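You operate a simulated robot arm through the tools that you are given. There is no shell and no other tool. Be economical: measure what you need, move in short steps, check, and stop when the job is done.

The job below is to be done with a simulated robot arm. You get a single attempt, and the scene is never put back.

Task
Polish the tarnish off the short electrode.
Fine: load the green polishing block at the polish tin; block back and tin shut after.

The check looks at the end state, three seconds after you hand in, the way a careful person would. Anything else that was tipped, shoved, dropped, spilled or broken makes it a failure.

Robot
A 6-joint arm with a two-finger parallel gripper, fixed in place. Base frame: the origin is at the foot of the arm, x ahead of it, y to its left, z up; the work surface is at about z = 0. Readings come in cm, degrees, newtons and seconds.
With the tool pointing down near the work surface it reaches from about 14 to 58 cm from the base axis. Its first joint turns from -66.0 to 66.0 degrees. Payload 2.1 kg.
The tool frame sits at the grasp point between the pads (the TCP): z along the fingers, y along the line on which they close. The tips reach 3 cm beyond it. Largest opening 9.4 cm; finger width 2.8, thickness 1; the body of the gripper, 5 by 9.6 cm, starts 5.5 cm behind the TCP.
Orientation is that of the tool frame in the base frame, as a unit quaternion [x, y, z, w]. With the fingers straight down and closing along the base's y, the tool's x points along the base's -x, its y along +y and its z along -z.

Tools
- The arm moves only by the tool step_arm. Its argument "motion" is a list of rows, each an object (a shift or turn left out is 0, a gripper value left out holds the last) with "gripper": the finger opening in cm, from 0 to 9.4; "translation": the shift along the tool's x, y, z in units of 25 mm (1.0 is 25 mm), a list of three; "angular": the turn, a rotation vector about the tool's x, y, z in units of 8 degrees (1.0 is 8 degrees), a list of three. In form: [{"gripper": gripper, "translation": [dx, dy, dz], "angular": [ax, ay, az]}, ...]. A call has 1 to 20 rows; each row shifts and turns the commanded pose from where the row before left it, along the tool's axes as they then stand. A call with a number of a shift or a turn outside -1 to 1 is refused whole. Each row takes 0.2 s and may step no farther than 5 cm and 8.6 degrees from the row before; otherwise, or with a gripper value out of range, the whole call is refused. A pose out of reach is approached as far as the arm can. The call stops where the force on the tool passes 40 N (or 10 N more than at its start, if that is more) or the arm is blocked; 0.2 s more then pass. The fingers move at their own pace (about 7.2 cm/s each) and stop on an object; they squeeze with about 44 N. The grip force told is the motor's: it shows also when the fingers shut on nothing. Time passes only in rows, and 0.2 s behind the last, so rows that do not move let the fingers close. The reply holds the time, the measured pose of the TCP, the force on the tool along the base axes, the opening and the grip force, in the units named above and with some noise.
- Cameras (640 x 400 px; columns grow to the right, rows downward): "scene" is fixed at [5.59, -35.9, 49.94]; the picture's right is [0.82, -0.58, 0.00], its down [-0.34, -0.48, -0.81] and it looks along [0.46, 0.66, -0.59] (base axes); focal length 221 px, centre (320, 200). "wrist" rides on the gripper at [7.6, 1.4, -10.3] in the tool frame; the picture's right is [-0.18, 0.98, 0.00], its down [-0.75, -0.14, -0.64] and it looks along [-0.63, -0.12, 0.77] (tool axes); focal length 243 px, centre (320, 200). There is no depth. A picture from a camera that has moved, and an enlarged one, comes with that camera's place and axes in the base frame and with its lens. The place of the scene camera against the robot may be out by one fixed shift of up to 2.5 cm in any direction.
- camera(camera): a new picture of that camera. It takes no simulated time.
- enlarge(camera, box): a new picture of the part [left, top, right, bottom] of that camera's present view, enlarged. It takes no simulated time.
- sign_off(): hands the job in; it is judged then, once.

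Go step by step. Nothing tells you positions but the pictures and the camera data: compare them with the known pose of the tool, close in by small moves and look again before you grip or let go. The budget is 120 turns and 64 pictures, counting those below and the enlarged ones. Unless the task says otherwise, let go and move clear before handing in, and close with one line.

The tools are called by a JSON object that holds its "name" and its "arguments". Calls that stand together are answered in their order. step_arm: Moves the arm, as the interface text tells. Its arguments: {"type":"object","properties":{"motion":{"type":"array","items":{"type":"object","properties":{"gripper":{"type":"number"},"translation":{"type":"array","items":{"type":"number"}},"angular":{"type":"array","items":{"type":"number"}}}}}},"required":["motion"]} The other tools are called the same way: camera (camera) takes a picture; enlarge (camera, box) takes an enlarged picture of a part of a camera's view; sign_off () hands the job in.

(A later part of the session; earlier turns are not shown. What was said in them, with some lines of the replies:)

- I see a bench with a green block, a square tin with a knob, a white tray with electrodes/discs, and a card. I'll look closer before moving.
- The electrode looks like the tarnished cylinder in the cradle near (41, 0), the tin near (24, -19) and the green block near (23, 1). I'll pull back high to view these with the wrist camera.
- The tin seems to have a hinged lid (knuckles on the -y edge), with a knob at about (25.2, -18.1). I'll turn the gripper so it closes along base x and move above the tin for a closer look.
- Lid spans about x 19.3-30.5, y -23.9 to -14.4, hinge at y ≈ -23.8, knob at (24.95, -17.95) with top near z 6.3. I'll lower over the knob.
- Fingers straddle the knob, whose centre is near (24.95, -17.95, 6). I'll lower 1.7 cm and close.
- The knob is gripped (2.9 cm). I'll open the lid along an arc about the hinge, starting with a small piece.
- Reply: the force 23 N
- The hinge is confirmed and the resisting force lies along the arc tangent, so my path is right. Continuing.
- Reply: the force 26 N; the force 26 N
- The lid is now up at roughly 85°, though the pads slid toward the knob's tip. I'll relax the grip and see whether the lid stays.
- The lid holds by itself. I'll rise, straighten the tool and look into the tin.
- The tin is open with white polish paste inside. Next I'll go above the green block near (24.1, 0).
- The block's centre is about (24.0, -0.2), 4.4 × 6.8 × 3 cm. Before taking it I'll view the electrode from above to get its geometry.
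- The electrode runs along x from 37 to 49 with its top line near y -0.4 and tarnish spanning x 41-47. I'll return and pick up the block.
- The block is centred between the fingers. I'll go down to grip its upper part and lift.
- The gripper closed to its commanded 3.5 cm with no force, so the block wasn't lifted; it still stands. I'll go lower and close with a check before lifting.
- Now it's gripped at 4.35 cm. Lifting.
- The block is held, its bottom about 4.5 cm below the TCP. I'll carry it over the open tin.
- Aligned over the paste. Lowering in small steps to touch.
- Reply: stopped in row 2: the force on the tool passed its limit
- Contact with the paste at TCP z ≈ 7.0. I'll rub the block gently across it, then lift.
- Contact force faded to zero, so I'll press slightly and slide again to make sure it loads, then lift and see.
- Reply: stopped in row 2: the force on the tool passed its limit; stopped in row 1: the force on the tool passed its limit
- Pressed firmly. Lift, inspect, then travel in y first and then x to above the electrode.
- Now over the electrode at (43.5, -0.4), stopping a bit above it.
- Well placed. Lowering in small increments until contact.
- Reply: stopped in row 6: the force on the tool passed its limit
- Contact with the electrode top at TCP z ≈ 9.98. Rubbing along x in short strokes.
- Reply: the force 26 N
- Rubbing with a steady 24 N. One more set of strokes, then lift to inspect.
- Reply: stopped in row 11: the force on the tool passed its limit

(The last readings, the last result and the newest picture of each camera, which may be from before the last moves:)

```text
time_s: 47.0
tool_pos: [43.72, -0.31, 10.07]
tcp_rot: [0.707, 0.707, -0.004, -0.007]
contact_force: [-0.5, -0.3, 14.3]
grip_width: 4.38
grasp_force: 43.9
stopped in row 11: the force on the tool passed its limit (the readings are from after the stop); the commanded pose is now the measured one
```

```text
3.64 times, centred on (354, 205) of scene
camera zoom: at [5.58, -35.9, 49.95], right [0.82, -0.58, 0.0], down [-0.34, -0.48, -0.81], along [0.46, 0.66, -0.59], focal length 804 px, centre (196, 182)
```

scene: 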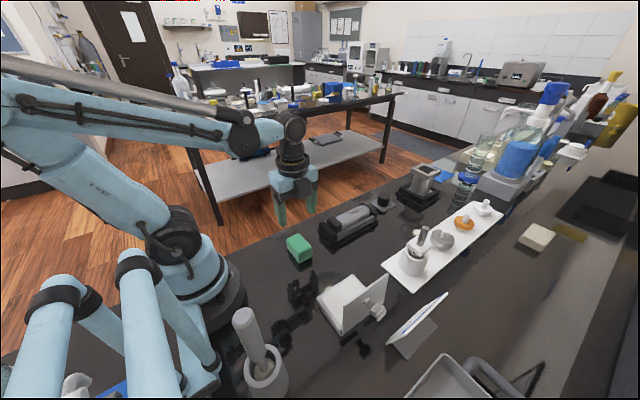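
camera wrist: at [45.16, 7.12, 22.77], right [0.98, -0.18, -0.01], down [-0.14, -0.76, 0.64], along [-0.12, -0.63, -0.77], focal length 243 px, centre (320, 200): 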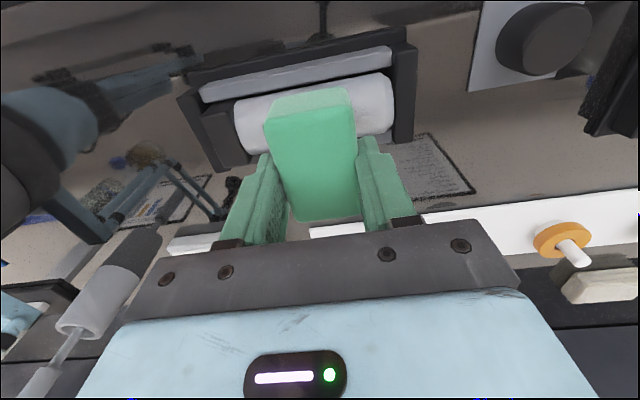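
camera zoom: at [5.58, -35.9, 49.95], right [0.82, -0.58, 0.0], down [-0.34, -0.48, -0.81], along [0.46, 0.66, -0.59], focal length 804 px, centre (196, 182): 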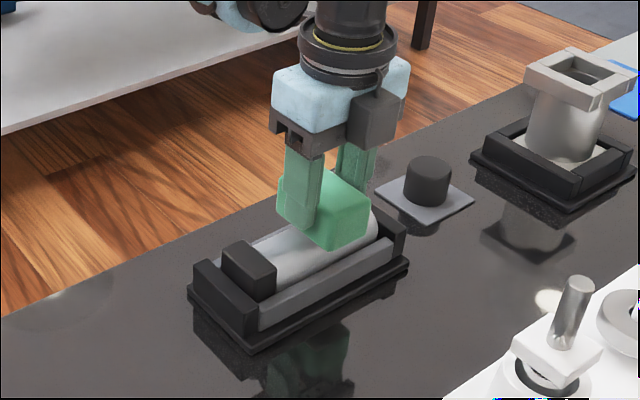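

{"name": "step_arm", "arguments": {"motion": [{"translation": [0, 0, -0.5]}, {"translation": [0, 0, -1]}, {"translation": [0, 0, -1]}, {"translation": [0, -1, -0.5]}, {"translation": [0, -1, 0]}, {"translation": [0, -1, 0]}, {"translation": [0, -1, 0]}, {}]}}

{"name": "enlarge", "arguments": {"camera": "scene", "box": [290, 150, 418, 260]}}

```text
time_s: 48.8
tool_pos: [33.62, -0.39, 17.52]
tcp_rot: [0.707, 0.707, -0.003, -0.008]
contact_force: [-0.1, -0.4, -0.9]
grip_width: 4.37
grasp_force: 44.1
```

```text
3.64 times, centred on (354, 205) of scene
camera zoom: at [5.59, -35.9, 49.94], right [0.82, -0.58, 0.0], down [-0.34, -0.48, -0.81], along [0.46, 0.66, -0.59], focal length 804 px, centre (196, 182)
```

zoom: 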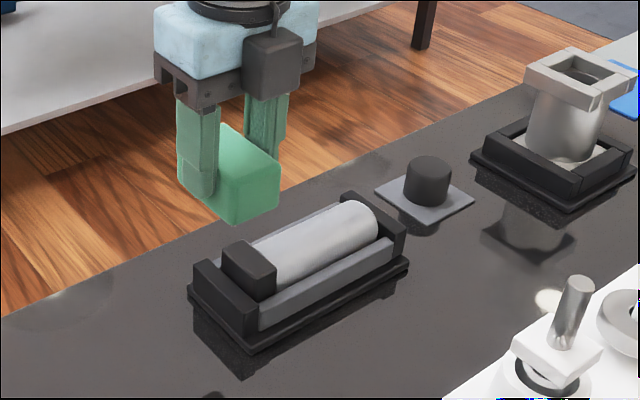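

The tarnish appears gone. Checking the other side with the wrist camera.

{"name": "enlarge", "arguments": {"camera": "wrist", "box": [340, 0, 640, 188]}}

```text
2.13 times, centred on (490, 94) of wrist
camera zoom: at [35.25, 7.08, 27.67], right [0.98, -0.18, -0.01], down [-0.13, -0.76, 0.64], along [-0.13, -0.63, -0.77], focal length 516 px, centre (-42, 426)
```

zoom: 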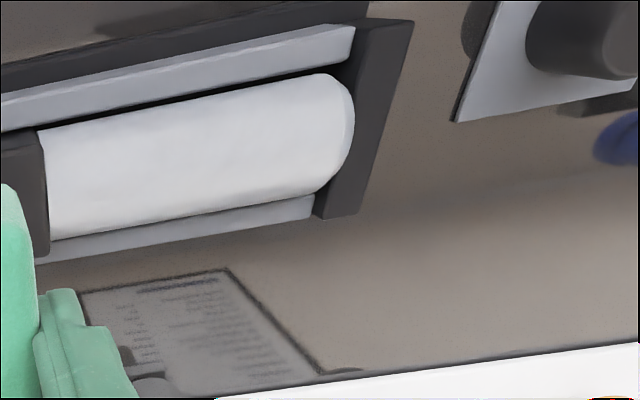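

The electrode is clean. Returning the block to its original spot at (24.0, -0.2).

{"name": "step_arm", "arguments": {"motion": [{"translation": [0.03, -1, 0]}, {"translation": [0, -1, 0]}, {"translation": [0, -1, 0]}, {"translation": [0, -0.86, 0]}, {"translation": [0, 0, 1]}, {"translation": [0, 0, 1]}, {"translation": [0, 0, 1]}, {"translation": [0, 0, 1]}, {"translation": [0, 0, 0.7]}, {"translation": [0, 0, 0.2]}, {}]}}

{"name": "enlarge", "arguments": {"camera": "scene", "box": [240, 170, 400, 270]}}

```text
time_s: 51.2
tool_pos: [23.95, -0.29, 5.46]
tcp_rot: [0.708, 0.707, -0.002, -0.007]
contact_force: [0.2, 0.1, 0.5]
grip_width: 4.39
grasp_force: 44.4
```

```text
4.00 times, centred on (320, 220) of scene
camera zoom: at [5.59, -35.9, 49.94], right [0.82, -0.58, 0.0], down [-0.34, -0.48, -0.81], along [0.46, 0.66, -0.59], focal length 884 px, centre (320, 120)
```

zoom: 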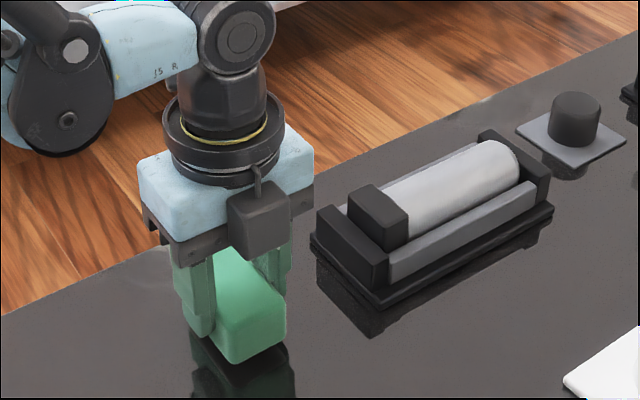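

Almost down; lowering in millimetres until touch.

{"name": "step_arm", "arguments": {"motion": [{"translation": [0, 0, 0.15]}, {"translation": [0, 0, 0.1]}, {"translation": [0, 0, 0.05]}, {}]}}

```text
time_s: 52.2
tool_pos: [23.78, -0.25, 4.66]
tcp_rot: [0.707, 0.707, -0.002, -0.007]
contact_force: [-0.7, -0.3, -0.3]
grip_width: 4.36
grasp_force: 43.4
```

{"name": "step_arm", "arguments": {"motion": [{"translation": [0, 0.04, 0.05]}, {"translation": [0, 0, 0.04]}, {}]}}

```text
time_s: 53.0
tool_pos: [24.05, -0.31, 4.51]
tcp_rot: [0.707, 0.708, -0.004, -0.006]
contact_force: [-3.2, 0.9, 22.3]
grip_width: 4.39
grasp_force: 44.1
```

Touching the table. Release and rise.

{"name": "step_arm", "arguments": {"motion": [{"translation": [0, 0, -0.03]}, {"gripper": 5.2}, {"gripper": 7}, {}, {"translation": [0, 0, -0.6]}, {"translation": [0, 0, -1]}, {"translation": [0, 0, -1]}, {"translation": [0, 0, -1]}, {}]}}

{"name": "camera", "arguments": {"camera": "wrist"}}

{"name": "enlarge", "arguments": {"camera": "scene", "box": [270, 185, 430, 345]}}

```text
time_s: 55.0
tool_pos: [24.13, -0.31, 13.57]
tcp_rot: [0.707, 0.707, -0.004, -0.006]
contact_force: [-0.8, 0.0, 0.1]
grip_width: 6.98
grasp_force: 0.1
```

```text
17 pictures are left
camera wrist: at [25.75, 7.19, 23.78], right [0.98, -0.18, -0.01], down [-0.13, -0.76, 0.64], along [-0.13, -0.63, -0.77], focal length 243 px, centre (320, 200)
```

wrist: 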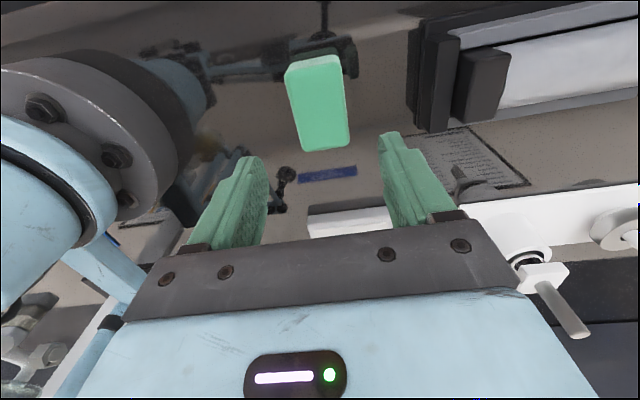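

```text
2.50 times, centred on (350, 265) of scene
camera zoom: at [5.59, -35.9, 49.94], right [0.82, -0.58, 0.0], down [-0.34, -0.48, -0.81], along [0.46, 0.66, -0.59], focal length 552 px, centre (245, 38)
```

zoom: 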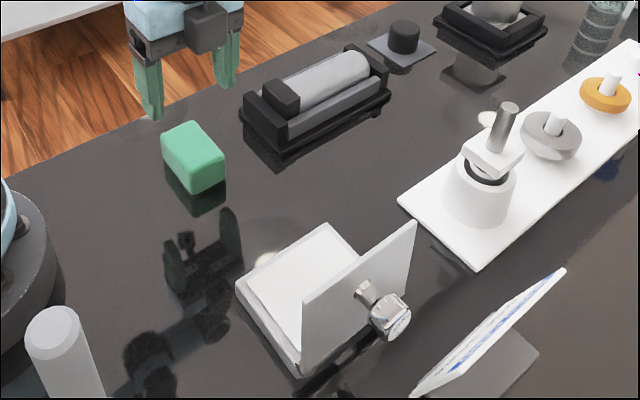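

The block is back in place. Now to close the tin: go over the lid to the knob, head centre estimated at (24.95, -26.7, 8.8), from above.

{"name": "step_arm", "arguments": {"motion": [{"translation": [0, 0, -1]}, {"translation": [0, 0, -1]}, {"translation": [0, 0, -1]}, {"gripper": 6, "translation": [-1, 0.1, -0.4]}, {"translation": [-1, 0.1, 0]}, {"translation": [-1, 0.13, 0]}, {"translation": [-1, 0, 0]}, {"translation": [-1, 0, 0]}, {"translation": [-1, 0, 0]}, {"translation": [-1, 0, 0]}, {"translation": [-1, 0, 0]}, {"translation": [-1, 0, 0]}, {"translation": [-1, 0, 0]}, {"translation": [-0.56, 0, 0]}, {}]}}

{"name": "camera", "arguments": {"camera": "wrist"}}

```text
time_s: 58.2
tool_pos: [25.09, -26.83, 21.93]
tcp_rot: [0.707, 0.708, -0.003, -0.007]
contact_force: [-0.2, 0.2, -0.8]
grip_width: 5.97
grasp_force: 0.0
```

```text
15 pictures are left
camera wrist: at [26.67, -19.27, 32.13], right [0.98, -0.18, -0.01], down [-0.13, -0.76, 0.64], along [-0.13, -0.63, -0.77], focal length 243 px, centre (320, 200)
```

wrist: 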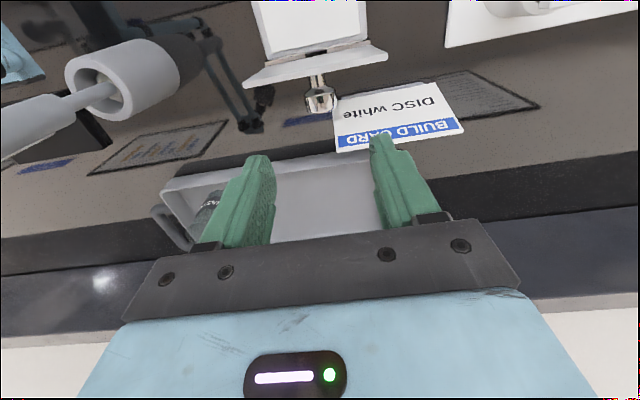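

Knob head is at about (24.95, -26.1, 8.7). Descend partway with a small y correction and look.

{"name": "step_arm", "arguments": {"motion": [{"translation": [0.1, -0.05, 1]}, {"translation": [0.1, 0, 1]}, {"translation": [0, 0, 1]}, {"translation": [0, 0, 0.7]}, {}]}}

{"name": "camera", "arguments": {"camera": "wrist"}}

{"name": "enlarge", "arguments": {"camera": "scene", "box": [290, 220, 450, 350]}}

```text
time_s: 59.4
tool_pos: [24.97, -26.17, 12.73]
tcp_rot: [0.707, 0.707, -0.003, -0.007]
contact_force: [-0.6, 0.1, -0.3]
grip_width: 5.99
grasp_force: 0.1
```

```text
14 pictures are left
camera wrist: at [26.49, -18.66, 22.87], right [0.98, -0.18, -0.01], down [-0.13, -0.76, 0.64], along [-0.13, -0.63, -0.77], focal length 243 px, centre (320, 200)
```

wrist: 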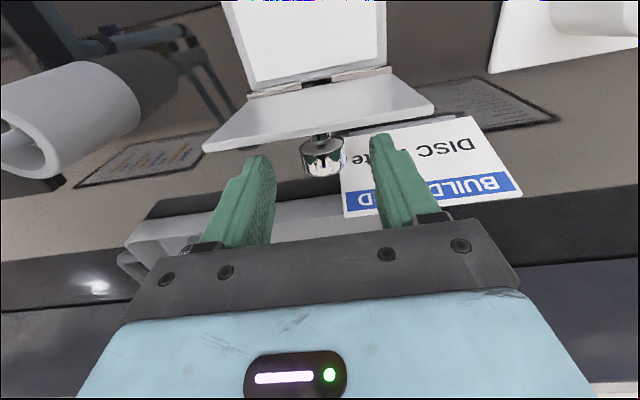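

```text
3.08 times, centred on (370, 285) of scene
camera zoom: at [5.59, -35.9, 49.94], right [0.82, -0.58, 0.0], down [-0.34, -0.48, -0.81], along [0.46, 0.66, -0.59], focal length 680 px, centre (166, -62)
```

zoom: 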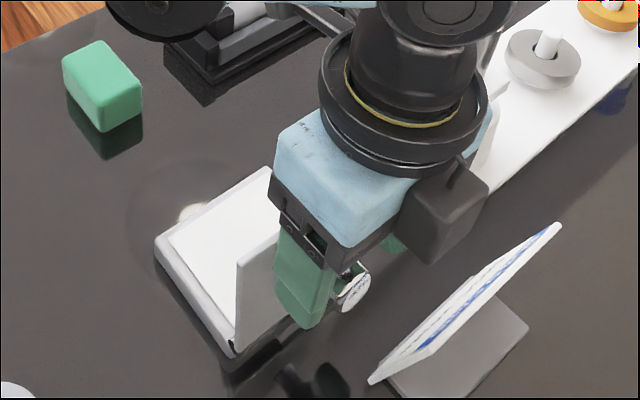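

Aligned. Lower onto the knob and grip.

{"name": "step_arm", "arguments": {"motion": [{"translation": [-0.06, 0, 0.6]}, {"translation": [0, 0, 0.45]}, {}, {"gripper": 1.5}, {}, {}, {}]}}

{"name": "camera", "arguments": {"camera": "wrist"}}

```text
time_s: 61.0
tool_pos: [24.93, -26.32, 9.98]
tcp_rot: [0.707, 0.708, -0.002, -0.004]
contact_force: [28.8, 0.4, -14.2]
grip_width: 2.9
grasp_force: 44.8
```

```text
12 pictures are left
camera wrist: at [26.54, -18.79, 20.25], right [0.98, -0.18, -0.01], down [-0.13, -0.76, 0.64], along [-0.12, -0.63, -0.77], focal length 243 px, centre (320, 200)
```

wrist: 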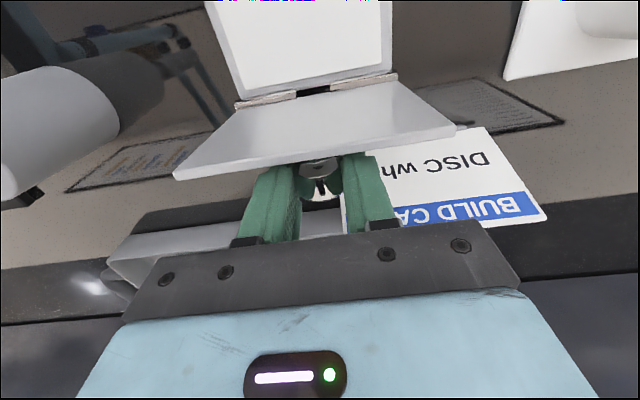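

Gripped. Now I'll swing the lid shut along the reverse arc with a tiny x centring shift, checking midway.

{"name": "step_arm", "arguments": {"motion": [{"translation": [0.424, 0.04, -0.136]}, {"translation": [0.448, 0, -0.064]}, {"translation": [0.452, 0, 0.016]}, {"translation": [0.444, 0, 0.092]}, {}]}}

{"name": "enlarge", "arguments": {"camera": "scene", "box": [290, 220, 450, 350]}}

```text
time_s: 61.8
tool_pos: [25.04, -23.3, 10.7]
tcp_rot: [0.708, 0.706, -0.007, 0.0]
contact_force: [0.5, -1.1, 4.9]
grip_width: 2.91
grasp_force: 44.4
stopped in row 4: the force on the tool passed its limit (the readings are from after the stop); the commanded pose is now the measured one
```

```text
3.08 times, centred on (370, 285) of scene
camera zoom: at [5.58, -35.9, 49.95], right [0.82, -0.58, 0.0], down [-0.34, -0.48, -0.81], along [0.46, 0.66, -0.59], focal length 680 px, centre (166, -62)
```

zoom: 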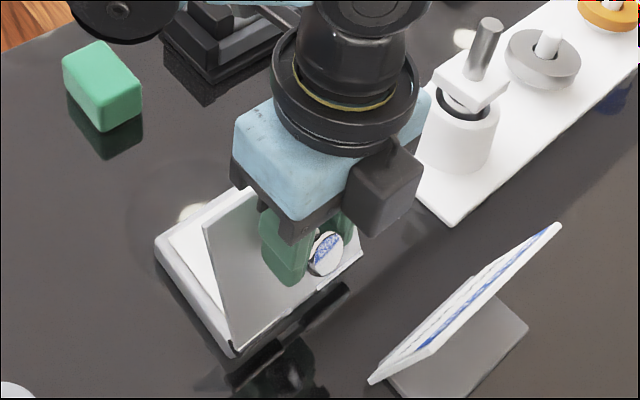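

The lid is about halfway. The stop was a force peak; I'll continue with smaller steps on a slightly corrected radius.

{"name": "step_arm", "arguments": {"motion": [{"translation": [0.222, 0, 0.03]}, {"translation": [0.222, 0, 0.042]}, {"translation": [0.218, 0, 0.064]}, {"translation": [0.218, 0, 0.084]}, {"translation": [0.204, 0, 0.104]}, {"translation": [0.204, 0, 0.124]}, {}]}}

{"name": "enlarge", "arguments": {"camera": "scene", "box": [290, 220, 450, 350]}}

```text
time_s: 62.4
tool_pos: [25.04, -23.13, 10.64]
tcp_rot: [0.709, 0.705, -0.014, 0.008]
contact_force: [0.5, -1.0, 1.9]
grip_width: 2.95
grasp_force: 44.6
stopped in row 2: the force on the tool passed its limit (the readings are from after the stop); the commanded pose is now the measured one
```

```text
3.08 times, centred on (370, 285) of scene
camera zoom: at [5.59, -35.9, 49.95], right [0.82, -0.58, 0.0], down [-0.34, -0.48, -0.81], along [0.46, 0.66, -0.59], focal length 680 px, centre (166, -62)
```

zoom: 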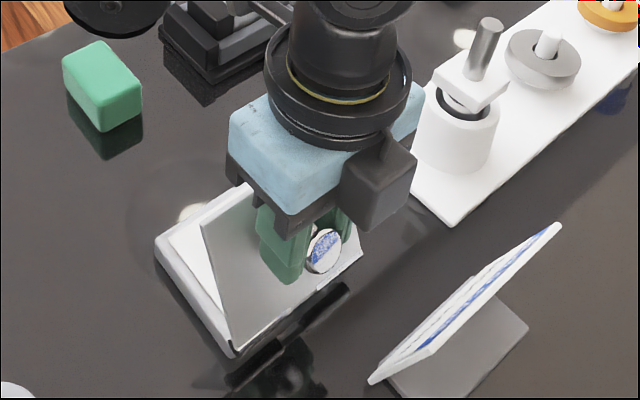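

The finger tips are probably jamming against the lid. I'll let go, rise, and instead push the lid down with closed fingers beside the knob.

{"name": "step_arm", "arguments": {"motion": [{"gripper": 4}, {"gripper": 6}, {}, {"translation": [-0.1, 0, -0.6]}, {"translation": [0, 0, -1]}, {"translation": [0, 0, -1]}, {"translation": [0, 0, -0.6]}, {}]}}

{"name": "camera", "arguments": {"camera": "wrist"}}

{"name": "enlarge", "arguments": {"camera": "scene", "box": [290, 220, 450, 350]}}

```text
time_s: 64.2
tool_pos: [25.14, -23.15, 18.81]
tcp_rot: [0.709, 0.705, -0.013, 0.008]
contact_force: [-0.6, 0.1, -0.1]
grip_width: 6.01
grasp_force: 0.1
```

```text
9 pictures are left
camera wrist: at [26.71, -15.29, 28.64], right [0.98, -0.19, 0.0], down [-0.14, -0.73, 0.67], along [-0.13, -0.65, -0.75], focal length 243 px, centre (320, 200)
```

wrist: 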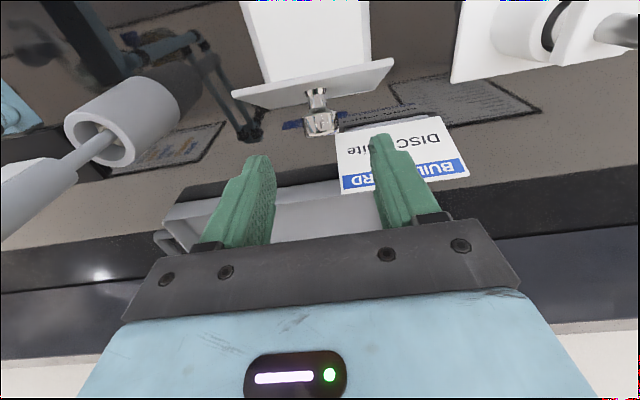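

```text
3.08 times, centred on (370, 285) of scene
camera zoom: at [5.59, -35.9, 49.94], right [0.82, -0.58, 0.0], down [-0.34, -0.48, -0.81], along [0.46, 0.66, -0.59], focal length 680 px, centre (166, -62)
```

zoom: 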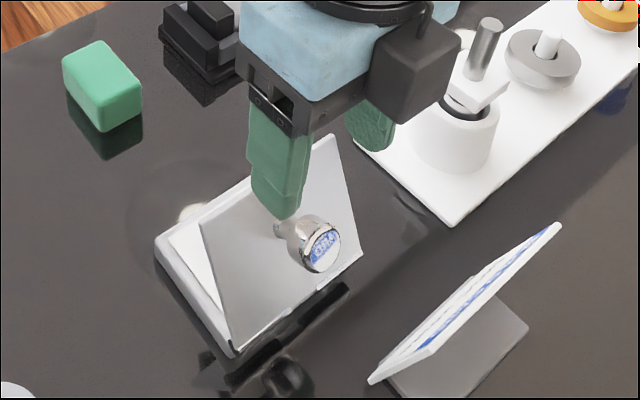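

The lid stands at ~64°. I'll close the fingers, move to x ≈ 28.7 behind the lid, and lower beside the knob.

{"name": "step_arm", "arguments": {"motion": [{"gripper": 0, "translation": [-0.1, 0.7, 0]}, {"translation": [-0.12, 0.72, 0]}, {}, {"translation": [0, 0, 1]}, {"translation": [0, 0, 1]}, {"translation": [0, 0, 0.8]}, {}]}}

{"name": "camera", "arguments": {"camera": "wrist"}}

```text
time_s: 65.8
tool_pos: [28.53, -23.94, 11.73]
tcp_rot: [0.709, 0.705, -0.013, 0.007]
contact_force: [-0.7, -0.1, -0.6]
grip_width: 0.02
grasp_force: 32.7
```

```text
7 pictures are left
camera wrist: at [30.15, -16.08, 21.57], right [0.98, -0.19, 0.0], down [-0.14, -0.73, 0.67], along [-0.13, -0.65, -0.75], focal length 243 px, centre (320, 200)
```

wrist: 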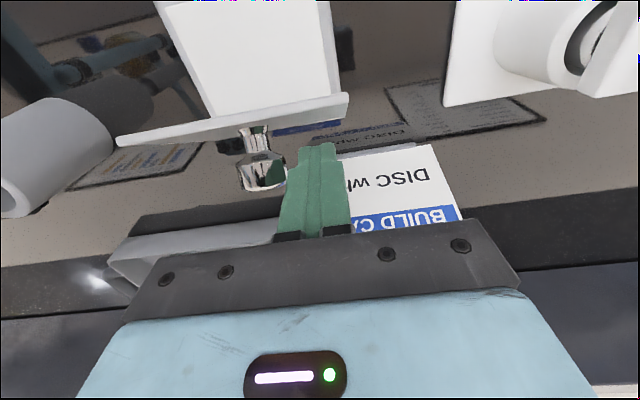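

The fingers are behind the lid, clear of the knob. Pushing it closed along the arc.

{"name": "step_arm", "arguments": {"motion": [{"translation": [0.31, 0, 0]}, {"translation": [0.31, 0, 0]}, {"translation": [0.28, 0, 0.18]}, {"translation": [0.28, 0, 0.18]}, {"translation": [0.22, 0, 0.26]}, {"translation": [0.22, 0, 0.26]}, {"translation": [0.16, 0, 0.3]}, {"translation": [0.16, 0, 0.3]}, {}]}}

{"name": "enlarge", "arguments": {"camera": "scene", "box": [290, 220, 450, 350]}}

```text
time_s: 67.8
tool_pos: [28.59, -19.13, 7.76]
tcp_rot: [0.709, 0.705, -0.013, 0.007]
contact_force: [-0.1, -0.2, 0.5]
grip_width: 0.0
grasp_force: 33.1
```

```text
3.08 times, centred on (370, 285) of scene
camera zoom: at [5.59, -35.9, 49.94], right [0.82, -0.58, 0.0], down [-0.34, -0.48, -0.81], along [0.46, 0.66, -0.59], focal length 680 px, centre (166, -62)
```

zoom: 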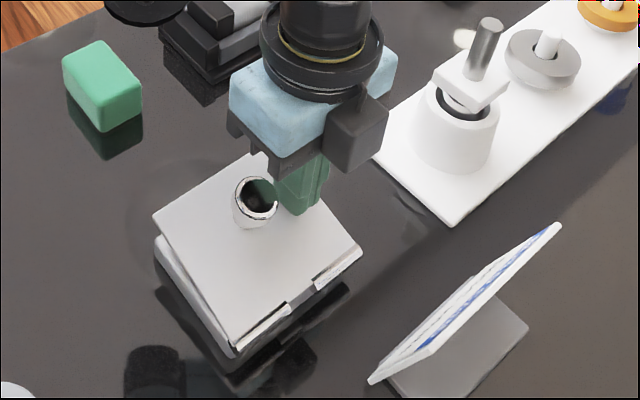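

Nearly shut. Pressing the rest of the way down gently.

{"name": "step_arm", "arguments": {"motion": [{"translation": [0.06, 0, 0.22]}, {"translation": [0.06, 0, 0.2]}, {"translation": [0, 0, 0.12]}, {"translation": [0, 0, 0.08]}, {"translation": [0, 0, 0.06]}, {"translation": [0, 0, 0.06]}, {}]}}

```text
time_s: 69.1
tool_pos: [28.59, -18.99, 6.27]
tcp_rot: [0.709, 0.705, -0.013, 0.006]
contact_force: [-2.6, 1.3, 26.8]
grip_width: 0.0
grasp_force: 33.4
stopped in row 6: the force on the tool passed its limit (the readings are from after the stop); the commanded pose is now the measured one
```

Firm contact at lid level, so it should be shut. Rising to check.

{"name": "step_arm", "arguments": {"motion": [{"translation": [0, 0, -0.6]}, {"translation": [0, 0, -1]}, {"translation": [0, 0, -1]}, {"translation": [0, 0, -1]}, {"translation": [1, 0, -1]}, {"translation": [1, 0, -1]}, {"translation": [1, 0, 0]}, {"translation": [1, 0, 0]}, {}]}}

{"name": "enlarge", "arguments": {"camera": "scene", "box": [290, 220, 450, 350]}}

{"name": "camera", "arguments": {"camera": "scene"}}

```text
time_s: 71.1
tool_pos: [28.73, -8.55, 19.83]
tcp_rot: [0.709, 0.705, -0.013, 0.006]
contact_force: [-0.3, 0.7, 0.6]
grip_width: 0.0
grasp_force: 33.1
```

```text
3.08 times, centred on (370, 285) of scene
camera zoom: at [5.59, -35.9, 49.94], right [0.82, -0.58, 0.0], down [-0.34, -0.48, -0.81], along [0.46, 0.66, -0.59], focal length 680 px, centre (166, -62)
```

zoom: 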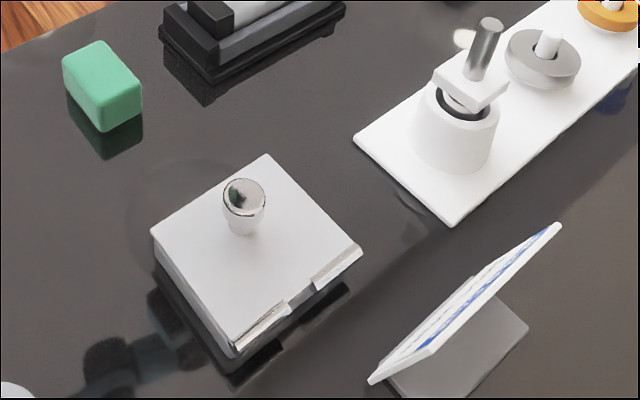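

```text
4 pictures are left
```

scene: 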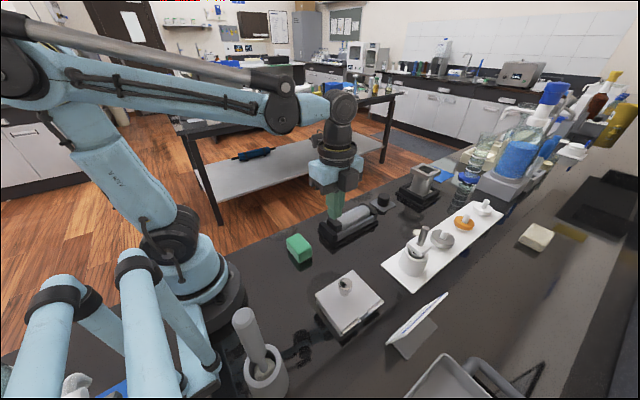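

The tin is shut in its place, the block is back, the electrode is clean and nothing else has moved. I'm handing in.

{"name": "sign_off", "arguments": {}}

```text
The job is handed in.
```

The short electrode is polished clean with the green block loaded at the polish tin. The block is back on its spot and the tin is shut.
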